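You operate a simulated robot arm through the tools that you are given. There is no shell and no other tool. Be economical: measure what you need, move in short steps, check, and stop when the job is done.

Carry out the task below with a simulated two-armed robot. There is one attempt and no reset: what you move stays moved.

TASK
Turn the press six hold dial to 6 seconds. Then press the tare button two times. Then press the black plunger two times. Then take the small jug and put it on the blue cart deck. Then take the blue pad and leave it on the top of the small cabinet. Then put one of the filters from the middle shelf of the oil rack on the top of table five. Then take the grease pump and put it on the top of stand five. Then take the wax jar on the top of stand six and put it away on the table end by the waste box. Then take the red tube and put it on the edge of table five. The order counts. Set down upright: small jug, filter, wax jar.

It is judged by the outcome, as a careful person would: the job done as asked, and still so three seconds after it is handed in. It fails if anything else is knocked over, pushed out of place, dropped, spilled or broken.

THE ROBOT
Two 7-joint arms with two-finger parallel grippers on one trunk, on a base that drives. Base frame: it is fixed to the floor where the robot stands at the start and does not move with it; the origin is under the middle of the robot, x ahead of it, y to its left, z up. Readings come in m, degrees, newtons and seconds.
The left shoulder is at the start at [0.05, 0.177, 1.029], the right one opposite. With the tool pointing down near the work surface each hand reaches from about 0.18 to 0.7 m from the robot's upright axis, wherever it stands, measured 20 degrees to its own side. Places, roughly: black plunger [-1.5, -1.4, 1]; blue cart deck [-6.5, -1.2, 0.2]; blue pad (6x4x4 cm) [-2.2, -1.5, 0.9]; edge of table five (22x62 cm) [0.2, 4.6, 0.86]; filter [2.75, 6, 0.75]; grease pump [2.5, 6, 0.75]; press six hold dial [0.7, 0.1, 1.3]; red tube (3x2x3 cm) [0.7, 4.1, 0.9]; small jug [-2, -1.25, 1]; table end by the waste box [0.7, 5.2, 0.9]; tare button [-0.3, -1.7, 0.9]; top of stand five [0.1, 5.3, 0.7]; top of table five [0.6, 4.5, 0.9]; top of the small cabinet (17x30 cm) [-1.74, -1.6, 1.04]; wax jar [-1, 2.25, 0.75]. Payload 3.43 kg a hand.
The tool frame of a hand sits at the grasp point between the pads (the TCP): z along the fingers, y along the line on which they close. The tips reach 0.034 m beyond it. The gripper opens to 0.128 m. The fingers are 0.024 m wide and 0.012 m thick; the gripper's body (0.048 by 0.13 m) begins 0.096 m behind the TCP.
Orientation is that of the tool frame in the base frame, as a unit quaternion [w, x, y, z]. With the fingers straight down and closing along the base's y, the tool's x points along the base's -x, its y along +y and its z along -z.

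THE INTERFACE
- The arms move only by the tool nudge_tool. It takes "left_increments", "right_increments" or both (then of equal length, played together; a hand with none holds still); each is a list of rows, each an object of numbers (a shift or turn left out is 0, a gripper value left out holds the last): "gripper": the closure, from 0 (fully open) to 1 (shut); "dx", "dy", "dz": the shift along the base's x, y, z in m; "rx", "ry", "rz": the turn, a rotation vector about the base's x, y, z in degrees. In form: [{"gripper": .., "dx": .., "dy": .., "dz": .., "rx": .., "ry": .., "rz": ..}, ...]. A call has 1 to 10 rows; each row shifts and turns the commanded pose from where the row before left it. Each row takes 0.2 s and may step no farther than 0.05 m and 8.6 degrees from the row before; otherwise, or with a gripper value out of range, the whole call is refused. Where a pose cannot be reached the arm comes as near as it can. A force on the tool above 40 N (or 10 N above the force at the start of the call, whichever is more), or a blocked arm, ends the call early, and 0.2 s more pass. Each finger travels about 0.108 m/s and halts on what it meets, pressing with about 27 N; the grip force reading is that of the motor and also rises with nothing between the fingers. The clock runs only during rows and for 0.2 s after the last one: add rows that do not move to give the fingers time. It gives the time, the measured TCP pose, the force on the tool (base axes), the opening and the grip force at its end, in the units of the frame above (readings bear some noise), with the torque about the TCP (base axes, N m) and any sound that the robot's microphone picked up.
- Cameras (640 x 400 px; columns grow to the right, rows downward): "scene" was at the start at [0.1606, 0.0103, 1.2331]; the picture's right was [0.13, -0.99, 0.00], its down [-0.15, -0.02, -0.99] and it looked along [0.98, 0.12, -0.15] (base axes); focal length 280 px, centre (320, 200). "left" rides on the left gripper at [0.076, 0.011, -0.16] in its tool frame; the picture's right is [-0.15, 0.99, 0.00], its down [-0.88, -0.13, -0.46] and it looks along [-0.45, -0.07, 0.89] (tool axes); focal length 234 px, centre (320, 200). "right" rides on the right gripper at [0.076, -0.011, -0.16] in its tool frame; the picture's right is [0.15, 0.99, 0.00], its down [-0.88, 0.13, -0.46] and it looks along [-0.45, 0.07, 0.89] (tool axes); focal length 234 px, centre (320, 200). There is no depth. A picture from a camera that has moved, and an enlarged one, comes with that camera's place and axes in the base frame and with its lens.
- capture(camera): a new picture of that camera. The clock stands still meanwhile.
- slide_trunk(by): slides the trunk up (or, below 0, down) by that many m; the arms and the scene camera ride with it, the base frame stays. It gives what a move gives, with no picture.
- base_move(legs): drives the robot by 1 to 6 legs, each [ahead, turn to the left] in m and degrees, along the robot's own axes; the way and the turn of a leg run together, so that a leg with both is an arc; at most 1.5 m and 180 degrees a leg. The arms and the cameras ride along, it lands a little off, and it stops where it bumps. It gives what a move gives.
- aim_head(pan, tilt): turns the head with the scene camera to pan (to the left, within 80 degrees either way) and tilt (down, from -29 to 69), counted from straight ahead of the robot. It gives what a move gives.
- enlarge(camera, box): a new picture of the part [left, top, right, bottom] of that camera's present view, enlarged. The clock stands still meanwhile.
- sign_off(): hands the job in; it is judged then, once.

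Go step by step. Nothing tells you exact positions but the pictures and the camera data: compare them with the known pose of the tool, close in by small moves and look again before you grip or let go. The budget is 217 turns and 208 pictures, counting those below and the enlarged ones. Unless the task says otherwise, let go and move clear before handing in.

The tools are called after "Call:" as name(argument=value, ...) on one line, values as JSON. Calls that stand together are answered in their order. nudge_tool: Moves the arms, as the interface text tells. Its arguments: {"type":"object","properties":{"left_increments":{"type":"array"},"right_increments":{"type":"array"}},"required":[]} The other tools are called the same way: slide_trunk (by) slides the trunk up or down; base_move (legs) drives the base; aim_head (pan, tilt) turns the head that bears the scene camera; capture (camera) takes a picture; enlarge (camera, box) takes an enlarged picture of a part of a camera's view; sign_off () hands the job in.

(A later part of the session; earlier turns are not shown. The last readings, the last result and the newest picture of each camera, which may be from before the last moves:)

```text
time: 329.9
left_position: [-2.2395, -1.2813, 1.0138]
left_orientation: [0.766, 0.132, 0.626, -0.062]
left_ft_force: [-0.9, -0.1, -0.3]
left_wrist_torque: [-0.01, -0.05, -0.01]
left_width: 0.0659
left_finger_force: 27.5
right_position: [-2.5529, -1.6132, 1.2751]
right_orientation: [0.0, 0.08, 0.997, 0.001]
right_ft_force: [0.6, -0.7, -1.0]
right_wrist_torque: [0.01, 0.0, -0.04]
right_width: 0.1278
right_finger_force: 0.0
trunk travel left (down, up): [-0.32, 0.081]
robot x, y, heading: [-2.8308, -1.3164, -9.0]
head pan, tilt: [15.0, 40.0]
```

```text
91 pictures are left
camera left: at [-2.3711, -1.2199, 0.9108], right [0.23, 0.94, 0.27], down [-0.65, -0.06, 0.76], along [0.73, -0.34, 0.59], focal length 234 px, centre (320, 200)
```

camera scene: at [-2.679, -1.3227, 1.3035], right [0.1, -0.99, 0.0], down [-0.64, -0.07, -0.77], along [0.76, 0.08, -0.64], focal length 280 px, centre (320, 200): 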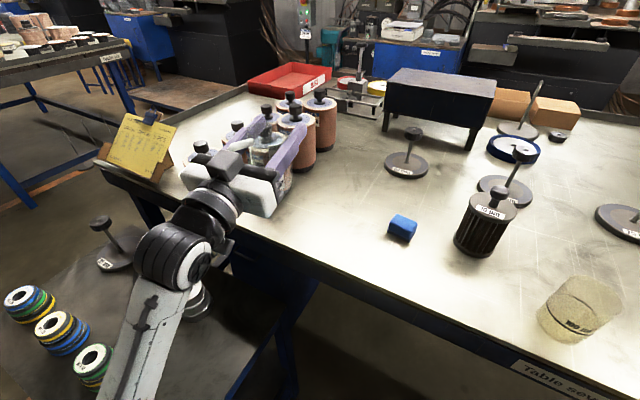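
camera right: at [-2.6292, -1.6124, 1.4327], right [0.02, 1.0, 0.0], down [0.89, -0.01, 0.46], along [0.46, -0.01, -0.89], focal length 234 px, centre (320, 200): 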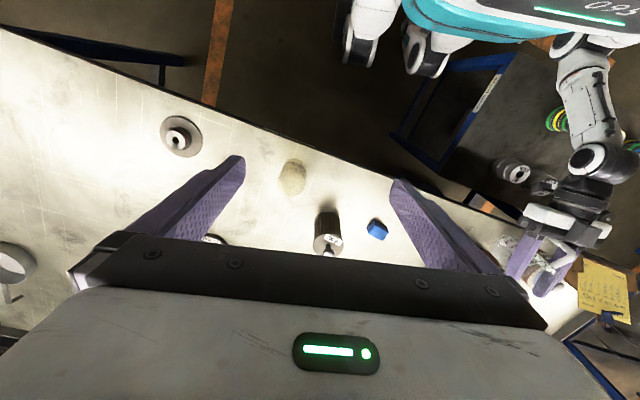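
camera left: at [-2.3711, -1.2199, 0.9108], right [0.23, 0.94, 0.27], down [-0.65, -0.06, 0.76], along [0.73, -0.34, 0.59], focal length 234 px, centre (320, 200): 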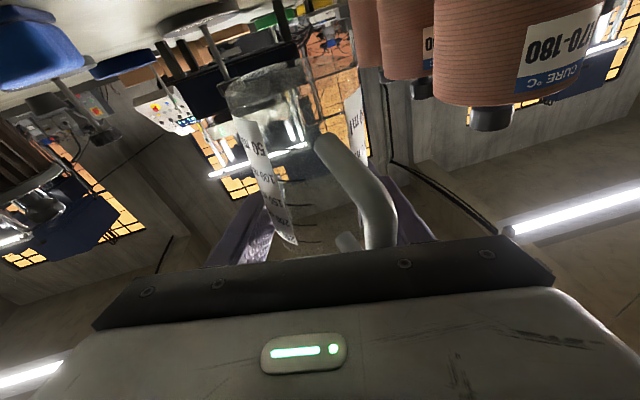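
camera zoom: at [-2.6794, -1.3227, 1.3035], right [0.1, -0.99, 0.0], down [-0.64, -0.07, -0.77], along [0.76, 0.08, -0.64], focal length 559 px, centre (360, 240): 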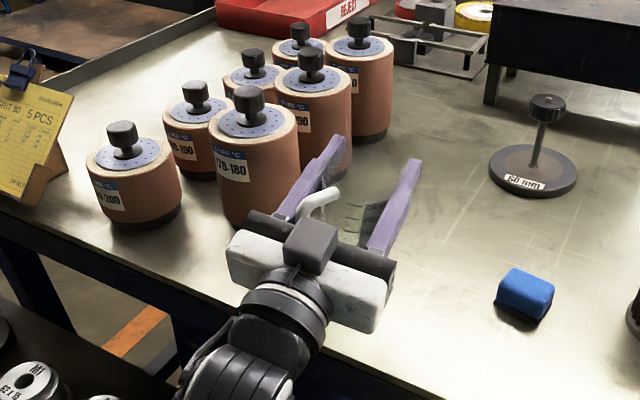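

Call:
nudge_tool(left_increments=[{}, {}, {}])

```text
time: 330.7
left_position: [-2.2411, -1.2798, 1.0125]
left_orientation: [0.765, 0.132, 0.627, -0.061]
left_ft_force: [-0.3, 0.6, -0.8]
left_wrist_torque: [-0.03, 0.0, -0.01]
left_width: 0.0654
left_finger_force: 27.4
right_position: [-2.5535, -1.6134, 1.2755]
right_orientation: [0.001, 0.082, 0.997, 0.001]
right_ft_force: [-0.1, -0.2, 0.0]
right_wrist_torque: [0.0, -0.05, 0.0]
right_width: 0.1279
right_finger_force: 0.0
trunk travel left (down, up): [-0.32, 0.081]
robot x, y, heading: [-2.8283, -1.3144, -9.1]
head pan, tilt: [15.0, 40.0]
```

The arm hits a joint limit this close to the centreline. I'll raise a bit, turn the base right 9°, and shift the hand left relative to the body.

Call:
nudge_tool(left_increments=[{"dz": 0.04}, {}])

Call:
base_move(legs=[[0, -9]])

Call:
nudge_tool(left_increments=[{"dy": 0.03, "dx": -0.005}, {"dy": 0.03, "dx": -0.005}, {"dy": 0.02}, {}])

Call:
capture(camera="left")

```text
time: 331.1
left_position: [-2.2488, -1.2847, 1.015]
left_orientation: [0.747, 0.142, 0.647, -0.058]
left_ft_force: [0.5, -0.4, -0.5]
left_wrist_torque: [0.02, -0.01, 0.03]
left_width: 0.0658
left_finger_force: 26.7
right_position: [-2.5523, -1.6141, 1.2745]
right_orientation: [0.001, 0.082, 0.997, 0.001]
right_ft_force: [0.2, 0.0, -0.3]
right_wrist_torque: [0.01, 0.01, 0.01]
right_width: 0.1279
right_finger_force: 0.0
trunk travel left (down, up): [-0.32, 0.081]
robot x, y, heading: [-2.831, -1.3183, -9.0]
head pan, tilt: [15.0, 40.0]
stopped in row 2 (left hand): the arm was blocked; the commanded pose is now the measured one
```

```text
time: 332.1
left_position: [-2.2519, -1.3772, 1.0143]
left_orientation: [0.74, 0.193, 0.634, -0.118]
left_ft_force: [0.1, -0.7, -1.5]
left_wrist_torque: [0.02, -0.05, 0.05]
left_width: 0.066
left_finger_force: 26.8
right_position: [-2.603, -1.6531, 1.274]
right_orientation: [0.002, 0.16, 0.987, 0.001]
right_ft_force: [-0.6, 0.5, 0.8]
right_wrist_torque: [-0.01, 0.01, -0.01]
right_width: 0.1281
right_finger_force: 0.0
trunk travel left (down, up): [-0.32, 0.081]
robot x, y, heading: [-2.831, -1.3187, -17.8]
head pan, tilt: [15.0, 40.0]
```

```text
time: 333.1
left_position: [-2.261, -1.2952, 1.0148]
left_orientation: [0.74, 0.193, 0.634, -0.118]
left_ft_force: [0.3, 0.0, -0.1]
left_wrist_torque: [0.0, 0.0, -0.01]
left_width: 0.0658
left_finger_force: 26.7
right_position: [-2.6036, -1.6538, 1.2741]
right_orientation: [0.001, 0.16, 0.987, 0.001]
right_ft_force: [0.3, 0.5, 0.5]
right_wrist_torque: [-0.02, -0.01, -0.01]
right_width: 0.1281
right_finger_force: 0.0
trunk travel left (down, up): [-0.32, 0.081]
robot x, y, heading: [-2.8318, -1.3199, -18.3]
head pan, tilt: [15.0, 40.0]
```

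```text
90 pictures are left
camera left: at [-2.3849, -1.2106, 0.9207], right [0.39, 0.88, 0.28], down [-0.61, 0.02, 0.79], along [0.69, -0.48, 0.54], focal length 234 px, centre (320, 200)
```

left: 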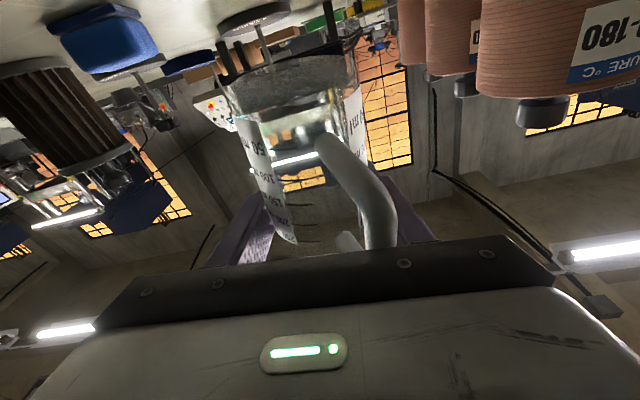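

Call:
aim_head(pan=40, tilt=50)

Call:
capture(camera="scene")

```text
time: 334.0
left_position: [-2.26, -1.2954, 1.0143]
left_orientation: [0.74, 0.192, 0.634, -0.117]
left_ft_force: [-0.7, -0.3, -0.7]
left_wrist_torque: [-0.03, -0.01, 0.01]
left_width: 0.0658
left_finger_force: 26.8
right_position: [-2.6026, -1.654, 1.2747]
right_orientation: [0.001, 0.16, 0.987, 0.001]
right_ft_force: [-0.3, 0.9, -0.3]
right_wrist_torque: [0.0, -0.01, 0.01]
right_width: 0.1282
right_finger_force: 0.1
trunk travel left (down, up): [-0.32, 0.081]
robot x, y, heading: [-2.8354, -1.3196, -17.9]
head pan, tilt: [40.0, 50.0]
```

```text
89 pictures are left
camera scene: at [-2.695, -1.3137, 1.2894], right [0.37, -0.93, 0.0], down [-0.71, -0.29, -0.64], along [0.6, 0.24, -0.77], focal length 280 px, centre (320, 200)
```

scene: 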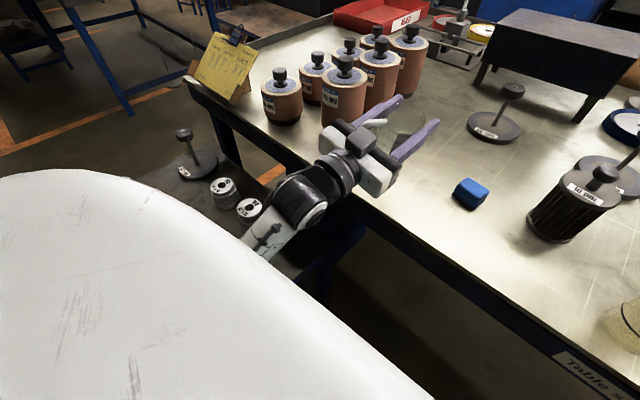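

Nothing is disturbed. I'll fix the roll, then lower using the trunk so the arm keeps this workable posture.

Call:
nudge_tool(left_increments=[{"rx": -3.5, "ry": 1.7}, {"rx": -3.5, "ry": 1.7}, {}])

Call:
enlarge(camera="scene", box=[280, 80, 460, 210])

```text
time: 334.8
left_position: [-2.2612, -1.2971, 1.0155]
left_orientation: [0.73, 0.144, 0.647, -0.163]
left_ft_force: [0.0, -0.2, -1.1]
left_wrist_torque: [-0.01, -0.03, 0.01]
left_width: 0.0656
left_finger_force: 26.8
right_position: [-2.6035, -1.653, 1.2743]
right_orientation: [0.001, 0.16, 0.987, 0.001]
right_ft_force: [0.8, -0.4, -0.4]
right_wrist_torque: [-0.01, 0.06, -0.01]
right_width: 0.1278
right_finger_force: 0.0
trunk travel left (down, up): [-0.32, 0.081]
robot x, y, heading: [-2.8308, -1.319, -18.0]
head pan, tilt: [40.0, 50.0]
```

```text
3.08 times, centred on (370, 145) of scene
camera zoom: at [-2.6951, -1.3136, 1.2894], right [0.37, -0.93, 0.0], down [-0.71, -0.29, -0.64], along [0.6, 0.24, -0.77], focal length 861 px, centre (166, 369)
```

zoom: 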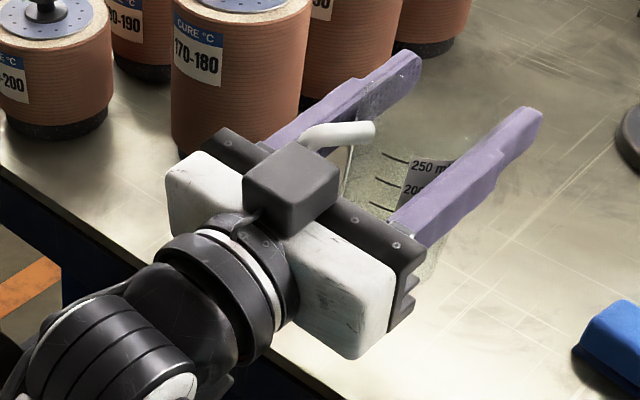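

Call:
slide_trunk(by=-0.05)

Call:
capture(camera="left")

Call:
enlarge(camera="scene", box=[280, 80, 460, 210])

```text
time: 335.8
left_position: [-2.2607, -1.2967, 0.9646]
left_orientation: [0.731, 0.143, 0.648, -0.161]
left_ft_force: [0.8, -0.7, -0.7]
left_wrist_torque: [-0.01, 0.0, 0.01]
left_width: 0.066
left_finger_force: 27.5
right_position: [-2.6046, -1.6533, 1.225]
right_orientation: [0.0, 0.16, 0.987, 0.001]
right_ft_force: [0.3, -0.2, -0.2]
right_wrist_torque: [0.02, 0.0, -0.02]
right_width: 0.1281
right_finger_force: 0.0
trunk travel left (down, up): [-0.27, 0.131]
robot x, y, heading: [-2.8309, -1.3194, -17.8]
head pan, tilt: [40.0, 50.0]
```

```text
87 pictures are left
camera left: at [-2.3908, -1.2233, 0.8695], right [0.4, 0.9, 0.15], down [-0.56, 0.12, 0.82], along [0.72, -0.41, 0.56], focal length 234 px, centre (320, 200)
```

left: 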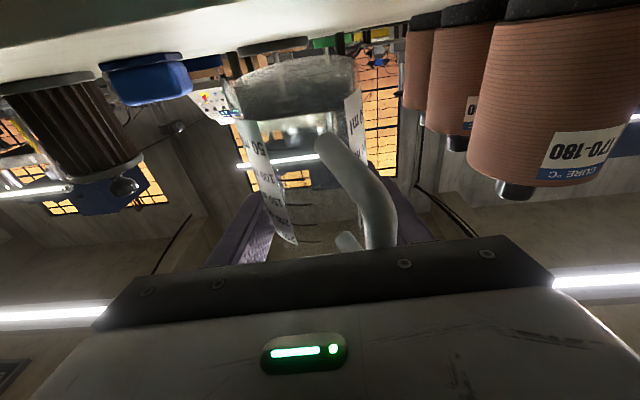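

```text
3.08 times, centred on (370, 145) of scene
camera zoom: at [-2.6952, -1.3136, 1.2394], right [0.37, -0.93, 0.0], down [-0.71, -0.29, -0.64], along [0.6, 0.24, -0.77], focal length 861 px, centre (166, 369)
```

zoom: 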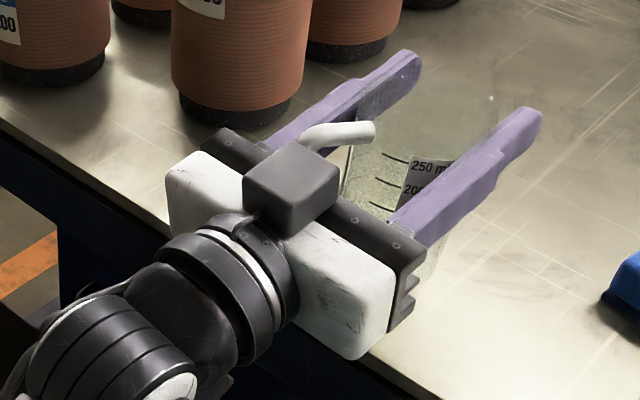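

Call:
nudge_tool(left_increments=[{"dz": -0.004}, {"dz": -0.004}, {"dz": -0.004}, {}])

Call:
nudge_tool(left_increments=[{"dz": -0.004}, {"dz": -0.004}, {}])

Call:
capture(camera="left")

```text
time: 336.8
left_position: [-2.2615, -1.2962, 0.9528]
left_orientation: [0.731, 0.144, 0.647, -0.162]
left_ft_force: [-0.1, 0.3, -0.3]
left_wrist_torque: [0.0, -0.01, 0.02]
left_width: 0.0658
left_finger_force: 27.3
right_position: [-2.6045, -1.6542, 1.2248]
right_orientation: [0.001, 0.16, 0.987, 0.0]
right_ft_force: [0.6, -0.3, 0.1]
right_wrist_torque: [-0.01, -0.05, 0.01]
right_width: 0.1284
right_finger_force: 0.1
trunk travel left (down, up): [-0.27, 0.131]
robot x, y, heading: [-2.8328, -1.3205, -18.1]
head pan, tilt: [40.0, 50.0]
```

```text
time: 337.6
left_position: [-2.2606, -1.2958, 0.948]
left_orientation: [0.733, 0.143, 0.645, -0.162]
left_ft_force: [3.4, -1.3, 9.3]
left_wrist_torque: [-0.1, -0.4, -0.01]
left_width: 0.0659
left_finger_force: 27.4
right_position: [-2.6039, -1.6543, 1.2246]
right_orientation: [0.001, 0.159, 0.987, 0.001]
right_ft_force: [-1.1, -0.7, 0.9]
right_wrist_torque: [0.02, 0.0, 0.01]
right_width: 0.1278
right_finger_force: 0.1
trunk travel left (down, up): [-0.27, 0.131]
robot x, y, heading: [-2.8336, -1.3187, -17.8]
head pan, tilt: [40.0, 50.0]
```

```text
85 pictures are left
camera left: at [-2.3909, -1.2229, 0.8516], right [0.4, 0.9, 0.15], down [-0.57, 0.12, 0.81], along [0.72, -0.41, 0.56], focal length 234 px, centre (320, 200)
```

left: 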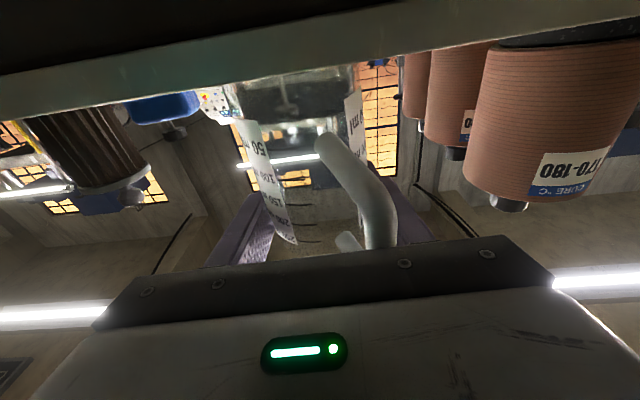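

Contact with the front edge of the base, which tends to square the jug. I'll press a few more mm.

Call:
nudge_tool(left_increments=[{"dz": -0.003}, {"dz": -0.003}, {"dz": -0.003}, {}])

Call:
capture(camera="left")

Call:
enlarge(camera="scene", box=[280, 80, 460, 210])

```text
time: 338.6
left_position: [-2.2641, -1.2968, 0.9399]
left_orientation: [0.734, 0.144, 0.644, -0.162]
left_ft_force: [-3.7, 0.5, 18.5]
left_wrist_torque: [0.01, 0.05, -0.01]
left_width: 0.0649
left_finger_force: 27.0
right_position: [-2.6072, -1.653, 1.2252]
right_orientation: [0.002, 0.16, 0.987, 0.0]
right_ft_force: [0.6, 0.0, 0.0]
right_wrist_torque: [-0.03, 0.01, 0.0]
right_width: 0.1281
right_finger_force: 0.0
trunk travel left (down, up): [-0.27, 0.131]
robot x, y, heading: [-2.8311, -1.3203, -17.9]
head pan, tilt: [40.0, 50.0]
```

```text
84 pictures are left
camera left: at [-2.3924, -1.2226, 0.843], right [0.4, 0.9, 0.15], down [-0.57, 0.12, 0.81], along [0.72, -0.41, 0.56], focal length 234 px, centre (320, 200)
```

left: 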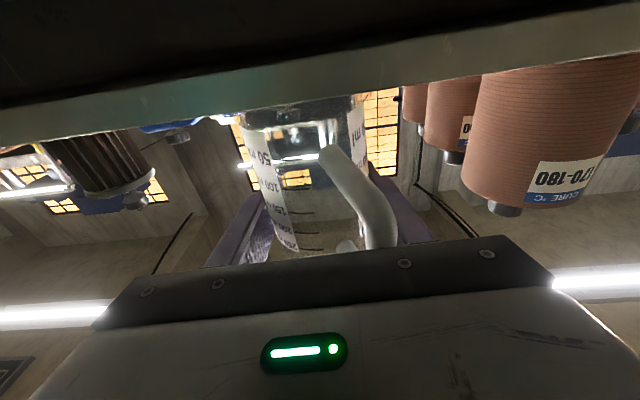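

```text
3.08 times, centred on (370, 145) of scene
camera zoom: at [-2.6971, -1.3136, 1.2397], right [0.37, -0.93, 0.0], down [-0.71, -0.29, -0.64], along [0.6, 0.24, -0.76], focal length 861 px, centre (166, 369)
```

zoom: 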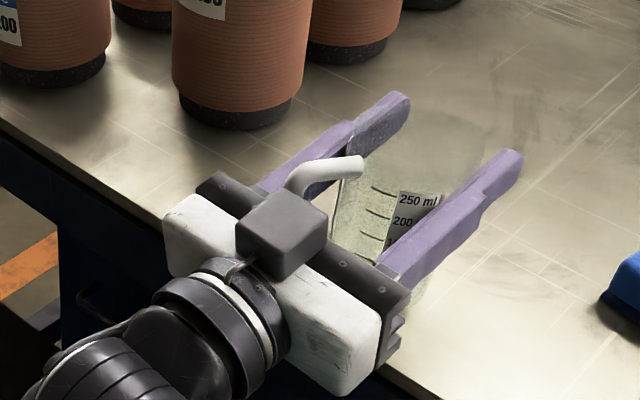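

The jug has squared up on the table. I'll relax the pressure, open, and look.

Call:
nudge_tool(left_increments=[{"dz": 0.003}, {"gripper": 0.4}, {"gripper": 0.3}, {"gripper": 0.25}, {}])

Call:
capture(camera="left")

Call:
enlarge(camera="scene", box=[280, 80, 460, 210])

```text
time: 339.8
left_position: [-2.2616, -1.2956, 0.9395]
left_orientation: [0.731, 0.144, 0.647, -0.162]
left_ft_force: [0.3, -0.1, -1.0]
left_wrist_torque: [-0.02, 0.02, -0.01]
left_width: 0.096
left_finger_force: 0.0
right_position: [-2.6031, -1.6539, 1.2243]
right_orientation: [0.001, 0.161, 0.987, 0.0]
right_ft_force: [-0.8, 0.3, -0.3]
right_wrist_torque: [0.01, 0.06, 0.02]
right_width: 0.1281
right_finger_force: 0.1
trunk travel left (down, up): [-0.27, 0.131]
robot x, y, heading: [-2.8307, -1.3192, -18.2]
head pan, tilt: [40.0, 50.0]
```

```text
82 pictures are left
camera left: at [-2.3911, -1.2225, 0.8436], right [0.4, 0.9, 0.15], down [-0.56, 0.12, 0.82], along [0.72, -0.41, 0.55], focal length 234 px, centre (320, 200)
```

left: 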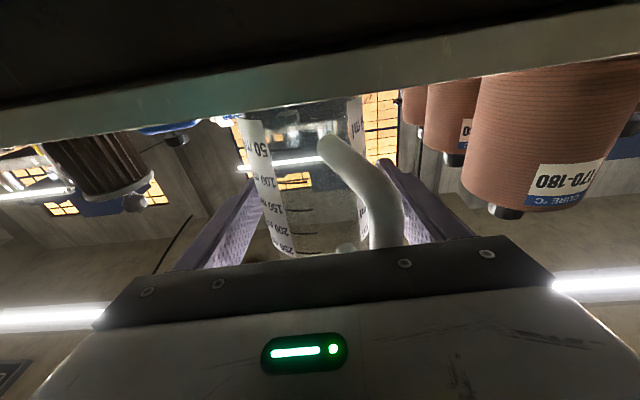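

```text
3.08 times, centred on (370, 145) of scene
camera zoom: at [-2.6952, -1.3136, 1.2394], right [0.37, -0.93, 0.0], down [-0.71, -0.29, -0.64], along [0.6, 0.24, -0.77], focal length 861 px, centre (166, 369)
```

zoom: 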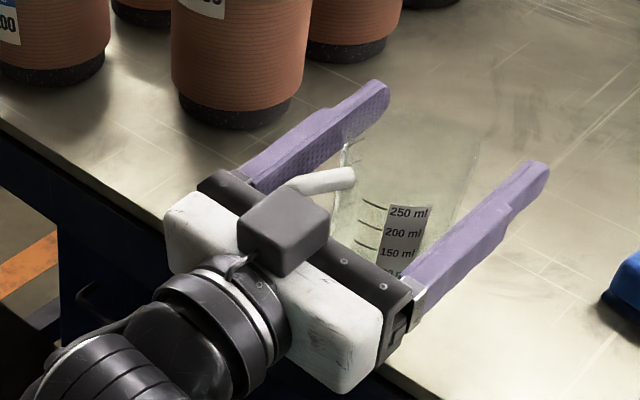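

The jug stands on its own. I'll lower the grip point to about 5.5 cm above its base and pitch the hand to 32° down around it, with a small yaw to centre the handle.

Call:
nudge_tool(left_increments=[{"dz": -0.008}, {"dz": -0.008}, {"dz": -0.006}, {"rx": 3.3, "ry": 7.07}, {"rx": 3.3, "ry": 7.07}, {"rx": 3.3, "ry": 7.07}, {"rx": 3.3, "ry": 7.07}, {"rx": 3.3, "ry": 7.07}, {}])

Call:
capture(camera="left")

Call:
enlarge(camera="scene", box=[280, 80, 460, 210])

```text
time: 341.8
left_position: [-2.2624, -1.2972, 0.918]
left_orientation: [0.473, 0.19, 0.854, -0.105]
left_ft_force: [-0.2, 0.0, -0.8]
left_wrist_torque: [0.03, 0.02, -0.01]
left_width: 0.0958
left_finger_force: 0.1
right_position: [-2.6032, -1.6536, 1.2243]
right_orientation: [0.001, 0.161, 0.987, 0.001]
right_ft_force: [-1.1, -0.5, -0.2]
right_wrist_torque: [0.01, 0.02, 0.0]
right_width: 0.1281
right_finger_force: 0.0
trunk travel left (down, up): [-0.27, 0.131]
robot x, y, heading: [-2.829, -1.319, -18.1]
head pan, tilt: [40.0, 50.0]
```

```text
80 pictures are left
camera left: at [-2.4149, -1.2127, 0.9364], right [0.49, 0.86, 0.13], down [0.02, -0.15, 0.99], along [0.87, -0.48, -0.09], focal length 234 px, centre (320, 200)
```

left: 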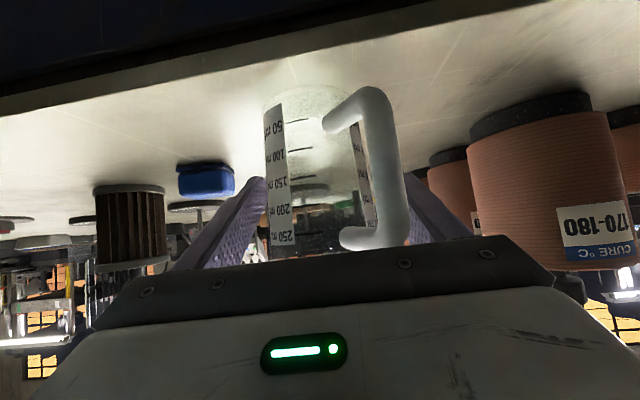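

```text
3.08 times, centred on (370, 145) of scene
camera zoom: at [-2.6952, -1.3136, 1.2394], right [0.37, -0.93, 0.0], down [-0.71, -0.29, -0.64], along [0.6, 0.24, -0.77], focal length 861 px, centre (166, 369)
```

zoom: 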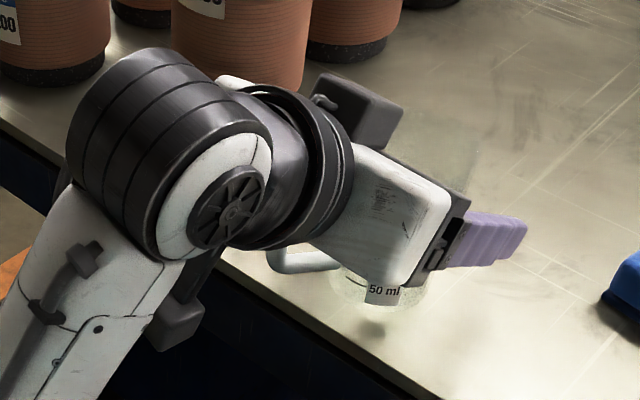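

The jug is about 2.5 cm nearer than the grip point; I'll retract a little, yaw 12°, and recheck.

Call:
nudge_tool(left_increments=[{"dx": -0.011, "dy": 0.006}, {"dx": -0.011, "dy": 0.006}, {"rz": -7}, {"rz": -7}, {}])

Call:
capture(camera="left")

```text
time: 343.0
left_position: [-2.2828, -1.2848, 0.917]
left_orientation: [0.457, 0.292, 0.825, -0.161]
left_ft_force: [-0.1, 0.2, 0.6]
left_wrist_torque: [0.0, 0.02, 0.03]
left_width: 0.0961
left_finger_force: 0.2
right_position: [-2.6042, -1.6534, 1.2253]
right_orientation: [0.001, 0.159, 0.987, 0.001]
right_ft_force: [-0.5, 0.2, -0.7]
right_wrist_torque: [0.03, -0.02, 0.01]
right_width: 0.1279
right_finger_force: 0.1
trunk travel left (down, up): [-0.27, 0.131]
robot x, y, heading: [-2.828, -1.3188, -18.4]
head pan, tilt: [40.0, 50.0]
```

```text
78 pictures are left
camera left: at [-2.4114, -1.1652, 0.937], right [0.68, 0.72, 0.13], down [-0.02, -0.15, 0.99], along [0.73, -0.68, -0.09], focal length 234 px, centre (320, 200)
```

left: 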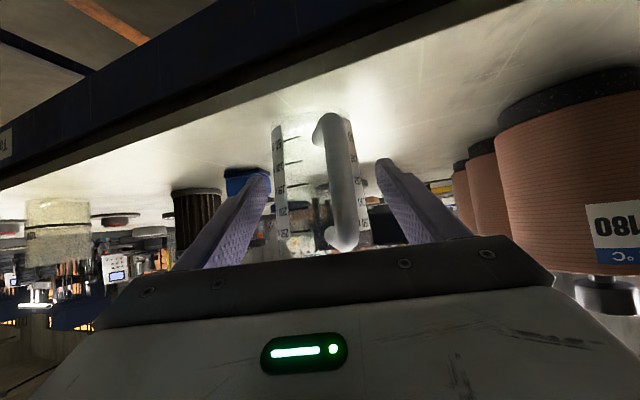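

Centred now. Closing and lifting.

Call:
nudge_tool(left_increments=[{"gripper": 0.45}, {"gripper": 0.9}, {}, {}, {"dz": 0.01}, {"dz": 0.03}, {"dz": 0.04}, {"dz": 0.04}, {"dz": 0.04}, {}])

Call:
capture(camera="left")

Call:
capture(camera="scene")

```text
time: 345.2
left_position: [-2.2865, -1.2842, 1.08]
left_orientation: [0.456, 0.293, 0.825, -0.162]
left_ft_force: [-0.2, -0.3, -1.3]
left_wrist_torque: [-0.02, -0.02, 0.02]
left_width: 0.0666
left_finger_force: 26.3
right_position: [-2.6037, -1.6529, 1.2242]
right_orientation: [0.001, 0.16, 0.987, 0.001]
right_ft_force: [0.5, 0.9, 0.5]
right_wrist_torque: [-0.01, -0.03, -0.02]
right_width: 0.128
right_finger_force: 0.0
trunk travel left (down, up): [-0.27, 0.131]
robot x, y, heading: [-2.8344, -1.3209, -18.1]
head pan, tilt: [40.0, 50.0]
```

```text
77 pictures are left
camera left: at [-2.4156, -1.1653, 1.099], right [0.68, 0.72, 0.13], down [-0.02, -0.15, 0.99], along [0.73, -0.68, -0.09], focal length 234 px, centre (320, 200)
```

left: 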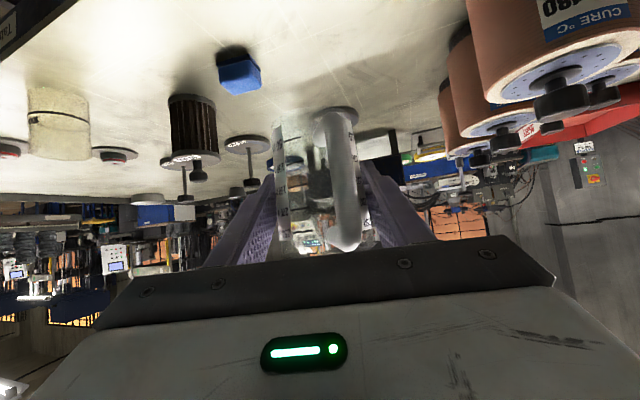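

```text
76 pictures are left
camera scene: at [-2.6951, -1.3136, 1.2393], right [0.37, -0.93, 0.0], down [-0.71, -0.29, -0.64], along [0.6, 0.24, -0.77], focal length 280 px, centre (320, 200)
```

scene: 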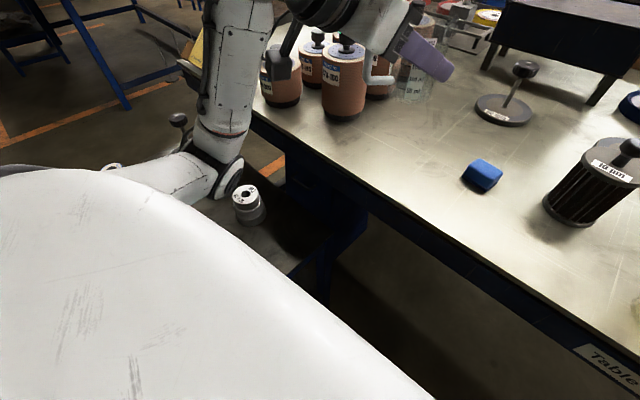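

Jug regripped at a flatter angle. I'll raise the trunk so the elbow clears stand seven, then drive back to the cart.

Call:
slide_trunk(by=0.12)

Call:
base_move(legs=[[-0.5, 0], [0, -148.5], [1.3, 0], [0.7, 0], [0, -35.5]])

Call:
slide_trunk(by=-0.3)

```text
time: 346.7
left_position: [-2.2867, -1.2846, 1.1995]
left_orientation: [0.456, 0.293, 0.825, -0.161]
left_ft_force: [-0.4, -0.7, -1.4]
left_wrist_torque: [0.01, 0.0, -0.02]
left_width: 0.0666
left_finger_force: 27.4
right_position: [-2.603, -1.6542, 1.3443]
right_orientation: [0.002, 0.16, 0.987, 0.001]
right_ft_force: [0.4, 0.0, 0.4]
right_wrist_torque: [-0.02, -0.01, -0.01]
right_width: 0.1278
right_finger_force: 0.1
trunk travel left (down, up): [-0.39, 0.011]
robot x, y, heading: [-2.8274, -1.3169, -18.0]
head pan, tilt: [40.0, 50.0]
```

```text
time: 367.1
left_position: [-5.8297, -1.6626, 1.1999]
left_orientation: [-0.178, 0.813, -0.323, -0.451]
left_ft_force: [-0.2, 0.0, -1.5]
left_wrist_torque: [0.02, 0.0, 0.01]
left_width: 0.0643
left_finger_force: 26.9
right_position: [-5.4851, -1.3185, 1.344]
right_orientation: [0.001, 0.98, -0.199, -0.001]
right_ft_force: [0.4, -0.4, -0.7]
right_wrist_torque: [0.04, -0.01, -0.04]
right_width: 0.1281
right_finger_force: 0.1
trunk travel left (down, up): [-0.39, 0.011]
robot x, y, heading: [-5.2835, -1.6678, 157.6]
head pan, tilt: [40.0, 50.0]
```

```text
time: 370.1
left_position: [-5.8287, -1.6637, 0.8985]
left_orientation: [-0.179, 0.812, -0.324, -0.451]
left_ft_force: [-0.4, -0.3, -0.3]
left_wrist_torque: [-0.03, -0.01, -0.01]
left_width: 0.0643
left_finger_force: 27.1
right_position: [-5.4851, -1.3204, 1.0444]
right_orientation: [0.001, 0.98, -0.198, -0.001]
right_ft_force: [0.2, -0.1, 0.2]
right_wrist_torque: [0.02, 0.01, 0.01]
right_width: 0.1281
right_finger_force: 0.0
trunk travel left (down, up): [-0.09, 0.311]
robot x, y, heading: [-5.2837, -1.6688, 157.4]
head pan, tilt: [40.0, 50.0]
```

Now yaw the hand toward the cart normal and lower the jug in free space to z≈0.33.

Call:
nudge_tool(left_increments=[{"rz": 7, "dz": -0.04}, {"rz": 7, "dz": -0.045}, {"dz": -0.045}, {"dz": -0.045}, {"dz": -0.045}, {"dz": -0.045}, {"dz": -0.045}, {"dz": -0.045}, {"dz": -0.045}, {"dz": -0.045}])

Call:
nudge_tool(left_increments=[{"dz": -0.03}, {"dz": -0.03}, {"dz": -0.03}, {"dz": -0.03}, {"dz": -0.02}, {}])

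Call:
capture(camera="left")

```text
time: 372.3
left_position: [-5.8303, -1.6632, 0.4531]
left_orientation: [-0.123, 0.845, -0.224, -0.469]
left_ft_force: [-1.3, 1.9, -1.3]
left_wrist_torque: [0.01, -0.01, -0.01]
left_width: 0.0642
left_finger_force: 26.5
right_position: [-5.4847, -1.3193, 1.044]
right_orientation: [0.001, 0.98, -0.198, -0.001]
right_ft_force: [-0.2, -1.0, 0.0]
right_wrist_torque: [0.01, 0.05, 0.07]
right_width: 0.128
right_finger_force: 0.1
trunk travel left (down, up): [-0.09, 0.311]
robot x, y, heading: [-5.2797, -1.6692, 157.3]
head pan, tilt: [40.0, 50.0]
```

```text
time: 373.7
left_position: [-5.8308, -1.6687, 0.3138]
left_orientation: [-0.118, 0.846, -0.223, -0.47]
left_ft_force: [0.1, -0.9, -0.7]
left_wrist_torque: [-0.01, 0.01, 0.04]
left_width: 0.0642
left_finger_force: 26.7
right_position: [-5.4852, -1.3209, 1.0464]
right_orientation: [0.0, 0.98, -0.199, 0.0]
right_ft_force: [1.0, -0.9, -0.8]
right_wrist_torque: [0.01, 0.01, 0.01]
right_width: 0.1281
right_finger_force: 0.0
trunk travel left (down, up): [-0.09, 0.311]
robot x, y, heading: [-5.283, -1.6663, 157.7]
head pan, tilt: [40.0, 50.0]
```

```text
75 pictures are left
camera left: at [-5.6821, -1.7645, 0.3325], right [-0.55, -0.82, 0.13], down [0.0, 0.16, 0.99], along [-0.83, 0.54, -0.09], focal length 234 px, centre (320, 200)
```

left: 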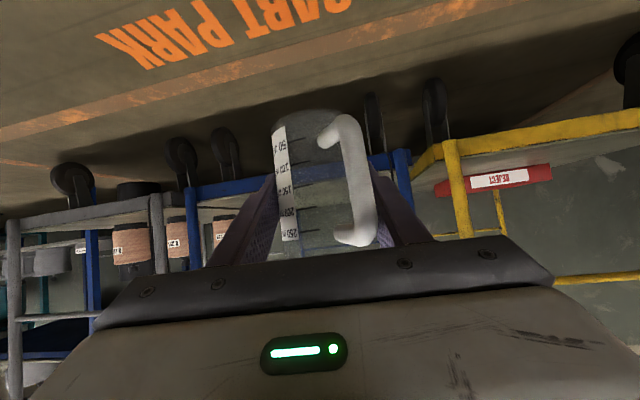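

I'll raise 1 cm, turn the base 8° right to centre on the opening, and advance part-way.

Call:
nudge_tool(left_increments=[{"dz": 0.012}, {}])

Call:
base_move(legs=[[0, -8], [0.23, 0]])

Call:
aim_head(pan=15, tilt=50)

Call:
capture(camera="scene")

Call:
capture(camera="left")

```text
time: 374.3
left_position: [-5.8301, -1.6659, 0.3229]
left_orientation: [-0.121, 0.847, -0.223, -0.468]
left_ft_force: [0.4, -0.4, -1.1]
left_wrist_torque: [0.03, -0.02, 0.0]
left_width: 0.0639
left_finger_force: 27.5
right_position: [-5.4867, -1.3214, 1.0441]
right_orientation: [-0.001, 0.98, -0.197, 0.0]
right_ft_force: [-0.5, 0.0, 0.2]
right_wrist_torque: [0.0, 0.0, -0.01]
right_width: 0.1281
right_finger_force: 0.0
trunk travel left (down, up): [-0.09, 0.311]
robot x, y, heading: [-5.2854, -1.6721, 157.7]
head pan, tilt: [40.0, 50.0]
```

```text
time: 376.6
left_position: [-6.02, -1.4739, 0.3247]
left_orientation: [-0.153, 0.829, -0.282, -0.459]
left_ft_force: [0.5, -0.2, -1.1]
left_wrist_torque: [0.0, -0.02, 0.01]
left_width: 0.0639
left_finger_force: 26.6
right_position: [-5.6305, -1.1802, 1.0448]
right_orientation: [0.0, 0.964, -0.265, -0.001]
right_ft_force: [0.2, -0.6, -0.4]
right_wrist_torque: [0.02, -0.02, -0.01]
right_width: 0.128
right_finger_force: 0.0
trunk travel left (down, up): [-0.09, 0.311]
robot x, y, heading: [-5.4788, -1.5556, 149.5]
head pan, tilt: [40.0, 50.0]
```

```text
time: 377.5
left_position: [-6.0201, -1.4764, 0.3239]
left_orientation: [-0.152, 0.829, -0.282, -0.459]
left_ft_force: [0.8, 0.2, -0.6]
left_wrist_torque: [-0.02, -0.01, 0.01]
left_width: 0.064
left_finger_force: 27.0
right_position: [-5.6301, -1.1789, 1.0447]
right_orientation: [0.0, 0.964, -0.265, -0.001]
right_ft_force: [0.2, 0.2, 0.5]
right_wrist_torque: [0.02, 0.02, -0.01]
right_width: 0.1282
right_finger_force: 0.0
trunk travel left (down, up): [-0.09, 0.311]
robot x, y, heading: [-5.4819, -1.5527, 149.3]
head pan, tilt: [15.0, 50.0]
```

```text
74 pictures are left
camera scene: at [-5.616, -1.5005, 1.0592], right [0.27, 0.96, 0.0], down [0.74, -0.2, -0.64], along [-0.62, 0.17, -0.77], focal length 280 px, centre (320, 200)
```

scene: 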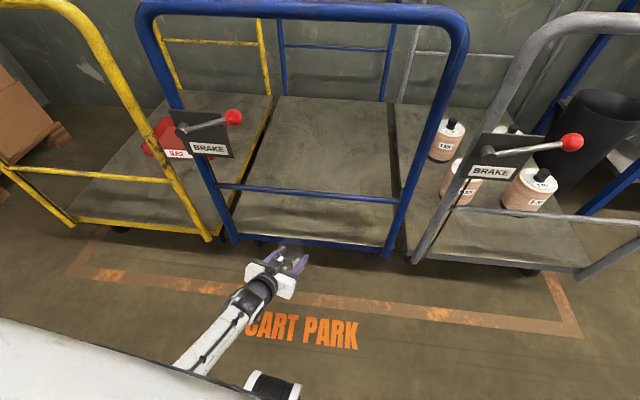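

```text
73 pictures are left
camera left: at [-5.8863, -1.5907, 0.3436], right [-0.66, -0.74, 0.13], down [0.02, 0.16, 0.99], along [-0.75, 0.66, -0.09], focal length 234 px, centre (320, 200)
```

left: 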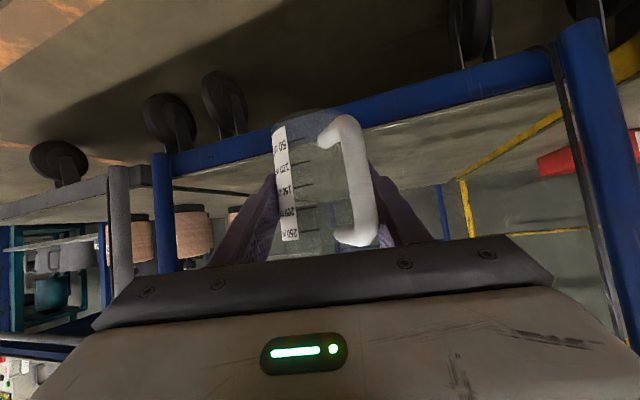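

The deck lip top is about z=0.25, so I'll raise another centimetre and then drive in 0.22 m.

Call:
nudge_tool(left_increments=[{"dz": 0.01}, {}])

Call:
base_move(legs=[[0.22, 0]])

Call:
capture(camera="scene")

Call:
capture(camera="left")

```text
time: 378.1
left_position: [-6.0195, -1.4743, 0.3346]
left_orientation: [-0.153, 0.829, -0.282, -0.459]
left_ft_force: [0.3, 0.5, -1.1]
left_wrist_torque: [-0.01, -0.01, 0.0]
left_width: 0.0641
left_finger_force: 26.4
right_position: [-5.6296, -1.1804, 1.0449]
right_orientation: [0.0, 0.964, -0.266, 0.0]
right_ft_force: [-0.2, 0.2, 0.4]
right_wrist_torque: [-0.01, 0.03, -0.02]
right_width: 0.1279
right_finger_force: 0.2
trunk travel left (down, up): [-0.09, 0.311]
robot x, y, heading: [-5.4764, -1.5584, 149.3]
head pan, tilt: [15.0, 50.0]
```

```text
time: 379.8
left_position: [-6.2054, -1.3652, 0.3347]
left_orientation: [-0.152, 0.829, -0.282, -0.458]
left_ft_force: [-0.5, 0.5, -1.0]
left_wrist_torque: [-0.02, 0.03, 0.02]
left_width: 0.0641
left_finger_force: 26.9
right_position: [-5.8168, -1.0712, 1.044]
right_orientation: [0.001, 0.964, -0.265, -0.001]
right_ft_force: [-0.4, 1.1, -0.1]
right_wrist_torque: [0.0, 0.01, 0.01]
right_width: 0.128
right_finger_force: 0.1
trunk travel left (down, up): [-0.09, 0.311]
robot x, y, heading: [-5.6639, -1.446, 149.5]
head pan, tilt: [15.0, 50.0]
```

```text
72 pictures are left
camera scene: at [-5.8016, -1.3913, 1.0594], right [0.27, 0.96, 0.0], down [0.74, -0.2, -0.64], along [-0.62, 0.17, -0.77], focal length 280 px, centre (320, 200)
```

scene: 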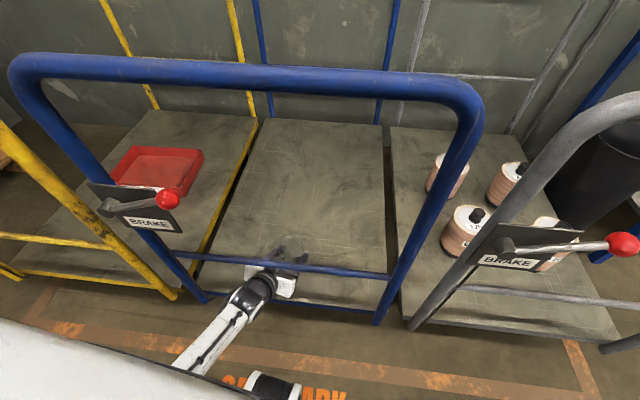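

```text
71 pictures are left
camera left: at [-6.0719, -1.4815, 0.3538], right [-0.66, -0.74, 0.13], down [0.02, 0.16, 0.99], along [-0.75, 0.65, -0.09], focal length 234 px, centre (320, 200)
```

left: 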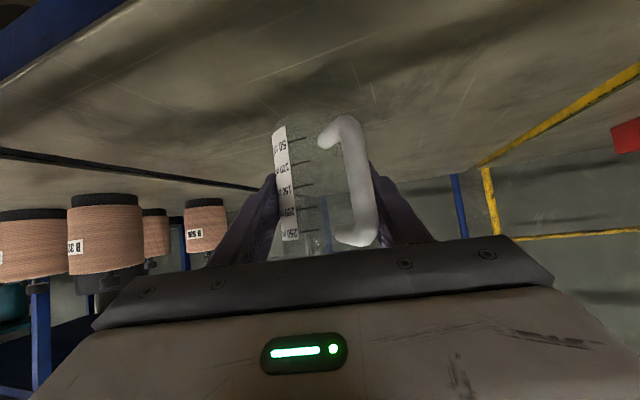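

The jug is through, over the deck. I'll move in 4 cm more and lower slowly to contact.

Call:
nudge_tool(left_increments=[{"dx": -0.018, "dy": 0.008}, {"dx": -0.018, "dy": 0.008}, {"dz": -0.006}, {"dz": -0.005}, {"dz": -0.004}, {"dz": -0.004}, {}])

Call:
nudge_tool(left_increments=[{"dz": -0.004}, {"dz": -0.004}, {}])

```text
time: 381.4
left_position: [-6.2419, -1.3481, 0.3144]
left_orientation: [-0.152, 0.828, -0.281, -0.46]
left_ft_force: [-0.3, -0.7, -0.9]
left_wrist_torque: [0.03, -0.01, -0.01]
left_width: 0.0641
left_finger_force: 26.5
right_position: [-5.8172, -1.0701, 1.0437]
right_orientation: [0.0, 0.964, -0.265, -0.002]
right_ft_force: [0.0, 0.4, -0.6]
right_wrist_torque: [0.01, -0.02, 0.0]
right_width: 0.1279
right_finger_force: 0.1
trunk travel left (down, up): [-0.09, 0.311]
robot x, y, heading: [-5.6654, -1.4443, 149.5]
head pan, tilt: [15.0, 50.0]
```

```text
time: 382.2
left_position: [-6.2433, -1.3492, 0.3071]
left_orientation: [-0.153, 0.828, -0.282, -0.46]
left_ft_force: [-0.8, 0.2, -0.6]
left_wrist_torque: [0.0, 0.02, -0.02]
left_width: 0.0643
left_finger_force: 26.7
right_position: [-5.8174, -1.0704, 1.0437]
right_orientation: [0.001, 0.964, -0.264, -0.001]
right_ft_force: [1.2, -0.5, -0.5]
right_wrist_torque: [0.01, 0.02, -0.01]
right_width: 0.1278
right_finger_force: 0.0
trunk travel left (down, up): [-0.09, 0.311]
robot x, y, heading: [-5.663, -1.4454, 149.5]
head pan, tilt: [15.0, 50.0]
```

Call:
nudge_tool(left_increments=[{"dz": -0.004}, {"dz": -0.004}, {"dz": -0.003}, {}])

Call:
nudge_tool(left_increments=[{"dz": -0.003}, {"dz": -0.003}, {}])

Call:
capture(camera="left")

```text
time: 383.2
left_position: [-6.2441, -1.345, 0.3013]
left_orientation: [-0.154, 0.826, -0.281, -0.463]
left_ft_force: [2.5, 3.5, 18.9]
left_wrist_torque: [0.09, 0.05, -0.08]
left_width: 0.064
left_finger_force: 27.4
right_position: [-5.8156, -1.0694, 1.0454]
right_orientation: [0.0, 0.964, -0.265, -0.002]
right_ft_force: [0.0, 0.5, 0.0]
right_wrist_torque: [-0.02, -0.03, -0.02]
right_width: 0.1284
right_finger_force: 0.0
trunk travel left (down, up): [-0.09, 0.311]
robot x, y, heading: [-5.6617, -1.4465, 149.5]
head pan, tilt: [15.0, 50.0]
```

```text
time: 384.0
left_position: [-6.2447, -1.3497, 0.2922]
left_orientation: [-0.153, 0.827, -0.281, -0.462]
left_ft_force: [-1.0, -0.1, 18.7]
left_wrist_torque: [-0.03, 0.11, 0.04]
left_width: 0.0635
left_finger_force: 27.6
right_position: [-5.8159, -1.0707, 1.0449]
right_orientation: [0.001, 0.964, -0.265, -0.002]
right_ft_force: [0.5, 0.5, -0.3]
right_wrist_torque: [0.0, 0.0, 0.01]
right_width: 0.1278
right_finger_force: 0.0
trunk travel left (down, up): [-0.09, 0.311]
robot x, y, heading: [-5.6643, -1.4436, 149.4]
head pan, tilt: [15.0, 50.0]
```

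```text
70 pictures are left
camera left: at [-6.1096, -1.4651, 0.3112], right [-0.66, -0.74, 0.13], down [0.02, 0.16, 0.99], along [-0.75, 0.65, -0.09], focal length 234 px, centre (320, 200)
```

left: 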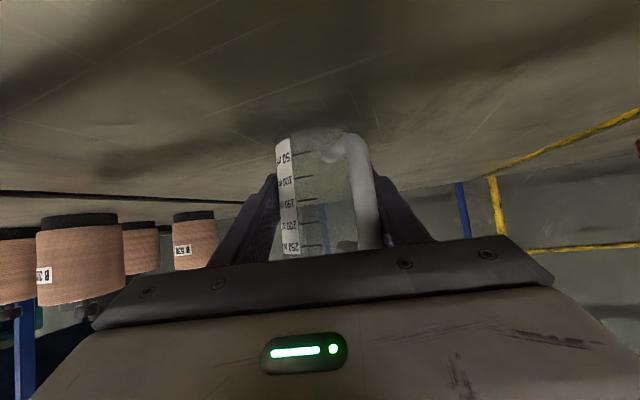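

Jug is seated. I'll relax, open fully, and back straight out with the base.

Call:
nudge_tool(left_increments=[{"dz": 0.004}, {"gripper": 0.4}, {"gripper": 0.2}, {"gripper": 0.0}, {}, {}])

Call:
capture(camera="left")

Call:
base_move(legs=[[-0.4, 0]])

Call:
capture(camera="scene")

```text
time: 385.4
left_position: [-6.2419, -1.3508, 0.2936]
left_orientation: [-0.152, 0.829, -0.281, -0.459]
left_ft_force: [0.2, 0.6, -0.2]
left_wrist_torque: [-0.04, 0.0, 0.02]
left_width: 0.1281
left_finger_force: 0.1
right_position: [-5.8169, -1.0699, 1.0444]
right_orientation: [0.0, 0.964, -0.264, -0.001]
right_ft_force: [0.1, 0.6, -0.6]
right_wrist_torque: [0.0, 0.0, 0.0]
right_width: 0.1282
right_finger_force: 0.1
trunk travel left (down, up): [-0.09, 0.311]
robot x, y, heading: [-5.6654, -1.4473, 149.7]
head pan, tilt: [15.0, 50.0]
```

```text
69 pictures are left
camera left: at [-6.1082, -1.4655, 0.3135], right [-0.66, -0.74, 0.13], down [0.02, 0.16, 0.99], along [-0.75, 0.65, -0.09], focal length 234 px, centre (320, 200)
```

left: 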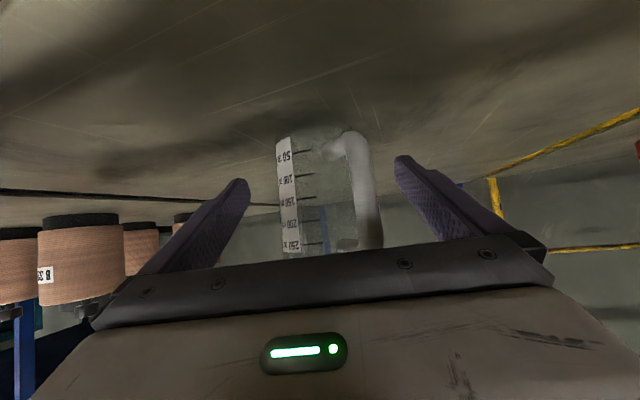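

```text
time: 387.9
left_position: [-5.8979, -1.5578, 0.2943]
left_orientation: [-0.15, 0.831, -0.277, -0.459]
left_ft_force: [0.2, -0.3, -0.4]
left_wrist_torque: [-0.01, 0.05, 0.0]
left_width: 0.1279
left_finger_force: 0.0
right_position: [-5.4744, -1.2729, 1.0444]
right_orientation: [0.0, 0.966, -0.259, -0.001]
right_ft_force: [0.6, 0.0, -0.5]
right_wrist_torque: [0.03, -0.02, 0.02]
right_width: 0.1282
right_finger_force: 0.1
trunk travel left (down, up): [-0.09, 0.311]
robot x, y, heading: [-5.3181, -1.645, 150.6]
head pan, tilt: [15.0, 50.0]
```

```text
68 pictures are left
camera scene: at [-5.4556, -1.5934, 1.0594], right [0.25, 0.97, 0.0], down [0.74, -0.19, -0.64], along [-0.62, 0.16, -0.77], focal length 280 px, centre (320, 200)
```

scene: 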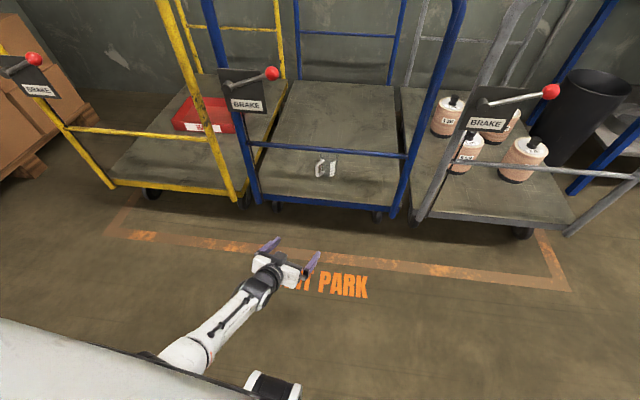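

The small jug stands upright on the blue cart deck. Now I'll raise and reset the arm, then return to table seven for the blue pad.

Call:
nudge_tool(left_increments=[{"dz": 0.045}, {"dz": 0.045}, {"dz": 0.045}, {"dz": 0.045, "rx": -4.96, "ry": -6.66}, {"dz": 0.045, "rx": -4.96, "ry": -6.66}, {"dz": 0.045, "rx": -4.96, "ry": -6.66}, {"dz": 0.045, "rx": -4.96, "ry": -6.66}, {"dz": 0.045, "rx": -4.96, "ry": -6.66}, {"dz": 0.045, "rx": -4.96, "ry": -6.66}, {"dz": 0.045, "rx": -4.96, "ry": -6.66}])

Call:
slide_trunk(by=0.24)

Call:
nudge_tool(left_increments=[{"dz": 0.045}, {"dz": 0.045}, {"dz": 0.045}, {"dz": 0.045}, {"dx": 0.04, "dy": -0.025}, {"dx": 0.04, "dy": -0.025}, {"dx": 0.04, "dy": -0.025}, {}])

Call:
base_move(legs=[[0, -142.5], [1.4, 0], [0.69, 0], [0, -19.7], [0.52, 0]])

Call:
aim_head(pan=10, tilt=45)

Call:
capture(camera="scene")

```text
time: 390.1
left_position: [-5.8974, -1.5583, 0.7396]
left_orientation: [0.004, 0.949, -0.314, 0.004]
left_ft_force: [0.6, -0.8, 0.5]
left_wrist_torque: [0.01, -0.01, 0.02]
left_width: 0.1279
left_finger_force: 0.1
right_position: [-5.4746, -1.2721, 1.0443]
right_orientation: [0.001, 0.966, -0.258, -0.001]
right_ft_force: [0.1, -0.6, 0.2]
right_wrist_torque: [0.02, 0.0, -0.02]
right_width: 0.128
right_finger_force: 0.1
trunk travel left (down, up): [-0.09, 0.311]
robot x, y, heading: [-5.3203, -1.6434, 150.1]
head pan, tilt: [15.0, 50.0]
```

```text
time: 392.6
left_position: [-5.8977, -1.5568, 0.979]
left_orientation: [0.003, 0.949, -0.317, 0.002]
left_ft_force: [-0.4, 1.0, 0.8]
left_wrist_torque: [0.02, 0.01, -0.02]
left_width: 0.128
left_finger_force: 0.1
right_position: [-5.4753, -1.2735, 1.2831]
right_orientation: [0.001, 0.966, -0.258, -0.001]
right_ft_force: [-0.6, -0.4, 0.8]
right_wrist_torque: [0.03, 0.0, 0.03]
right_width: 0.1279
right_finger_force: 0.1
trunk travel left (down, up): [-0.33, 0.071]
robot x, y, heading: [-5.3201, -1.645, 150.3]
head pan, tilt: [15.0, 50.0]
```

```text
time: 394.4
left_position: [-5.779, -1.6304, 1.1587]
left_orientation: [0.002, 0.949, -0.317, 0.002]
left_ft_force: [0.2, 0.3, 0.2]
left_wrist_torque: [0.0, 0.01, 0.02]
left_width: 0.1281
left_finger_force: 0.1
right_position: [-5.4749, -1.2719, 1.2848]
right_orientation: [0.001, 0.966, -0.259, -0.001]
right_ft_force: [0.2, -0.6, -0.8]
right_wrist_torque: [-0.02, 0.02, 0.0]
right_width: 0.128
right_finger_force: 0.1
trunk travel left (down, up): [-0.33, 0.071]
robot x, y, heading: [-5.3227, -1.647, 150.4]
head pan, tilt: [15.0, 50.0]
```

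```text
time: 414.5
left_position: [-2.2955, -1.6432, 1.1592]
left_orientation: [-0.002, 0.216, 0.976, 0.002]
left_ft_force: [0.2, 0.1, 0.1]
left_wrist_torque: [-0.02, 0.01, -0.01]
left_width: 0.1282
left_finger_force: 0.1
right_position: [-2.5184, -2.0573, 1.2841]
right_orientation: [0.001, 0.156, 0.988, 0.0]
right_ft_force: [0.4, 0.4, 1.0]
right_wrist_torque: [0.0, 0.03, -0.02]
right_width: 0.1282
right_finger_force: 0.0
trunk travel left (down, up): [-0.33, 0.071]
robot x, y, heading: [-2.7482, -1.726, -17.8]
head pan, tilt: [15.0, 50.0]
```

```text
time: 415.2
left_position: [-2.2958, -1.6431, 1.1585]
left_orientation: [-0.001, 0.216, 0.976, 0.002]
left_ft_force: [-0.2, -1.1, 0.1]
left_wrist_torque: [0.02, 0.03, 0.01]
left_width: 0.1281
left_finger_force: 0.1
right_position: [-2.519, -2.0559, 1.2845]
right_orientation: [0.002, 0.156, 0.988, 0.001]
right_ft_force: [0.1, 0.0, 0.2]
right_wrist_torque: [-0.04, 0.0, 0.02]
right_width: 0.1284
right_finger_force: 0.1
trunk travel left (down, up): [-0.33, 0.071]
robot x, y, heading: [-2.7488, -1.7223, -17.8]
head pan, tilt: [10.0, 45.0]
```

```text
67 pictures are left
camera scene: at [-2.6032, -1.7571, 1.3063], right [-0.13, -0.99, 0.0], down [-0.7, 0.1, -0.71], along [0.7, -0.09, -0.71], focal length 280 px, centre (320, 200)
```

scene: 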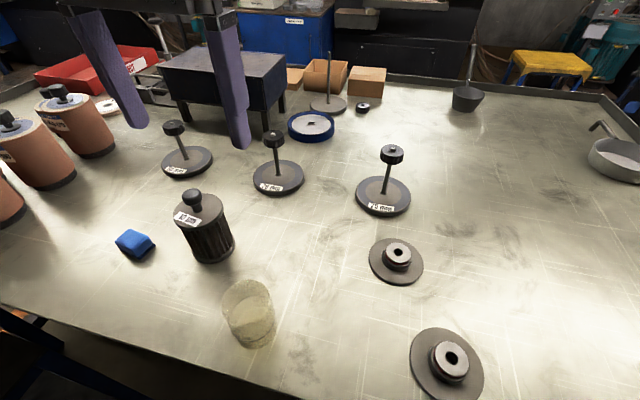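

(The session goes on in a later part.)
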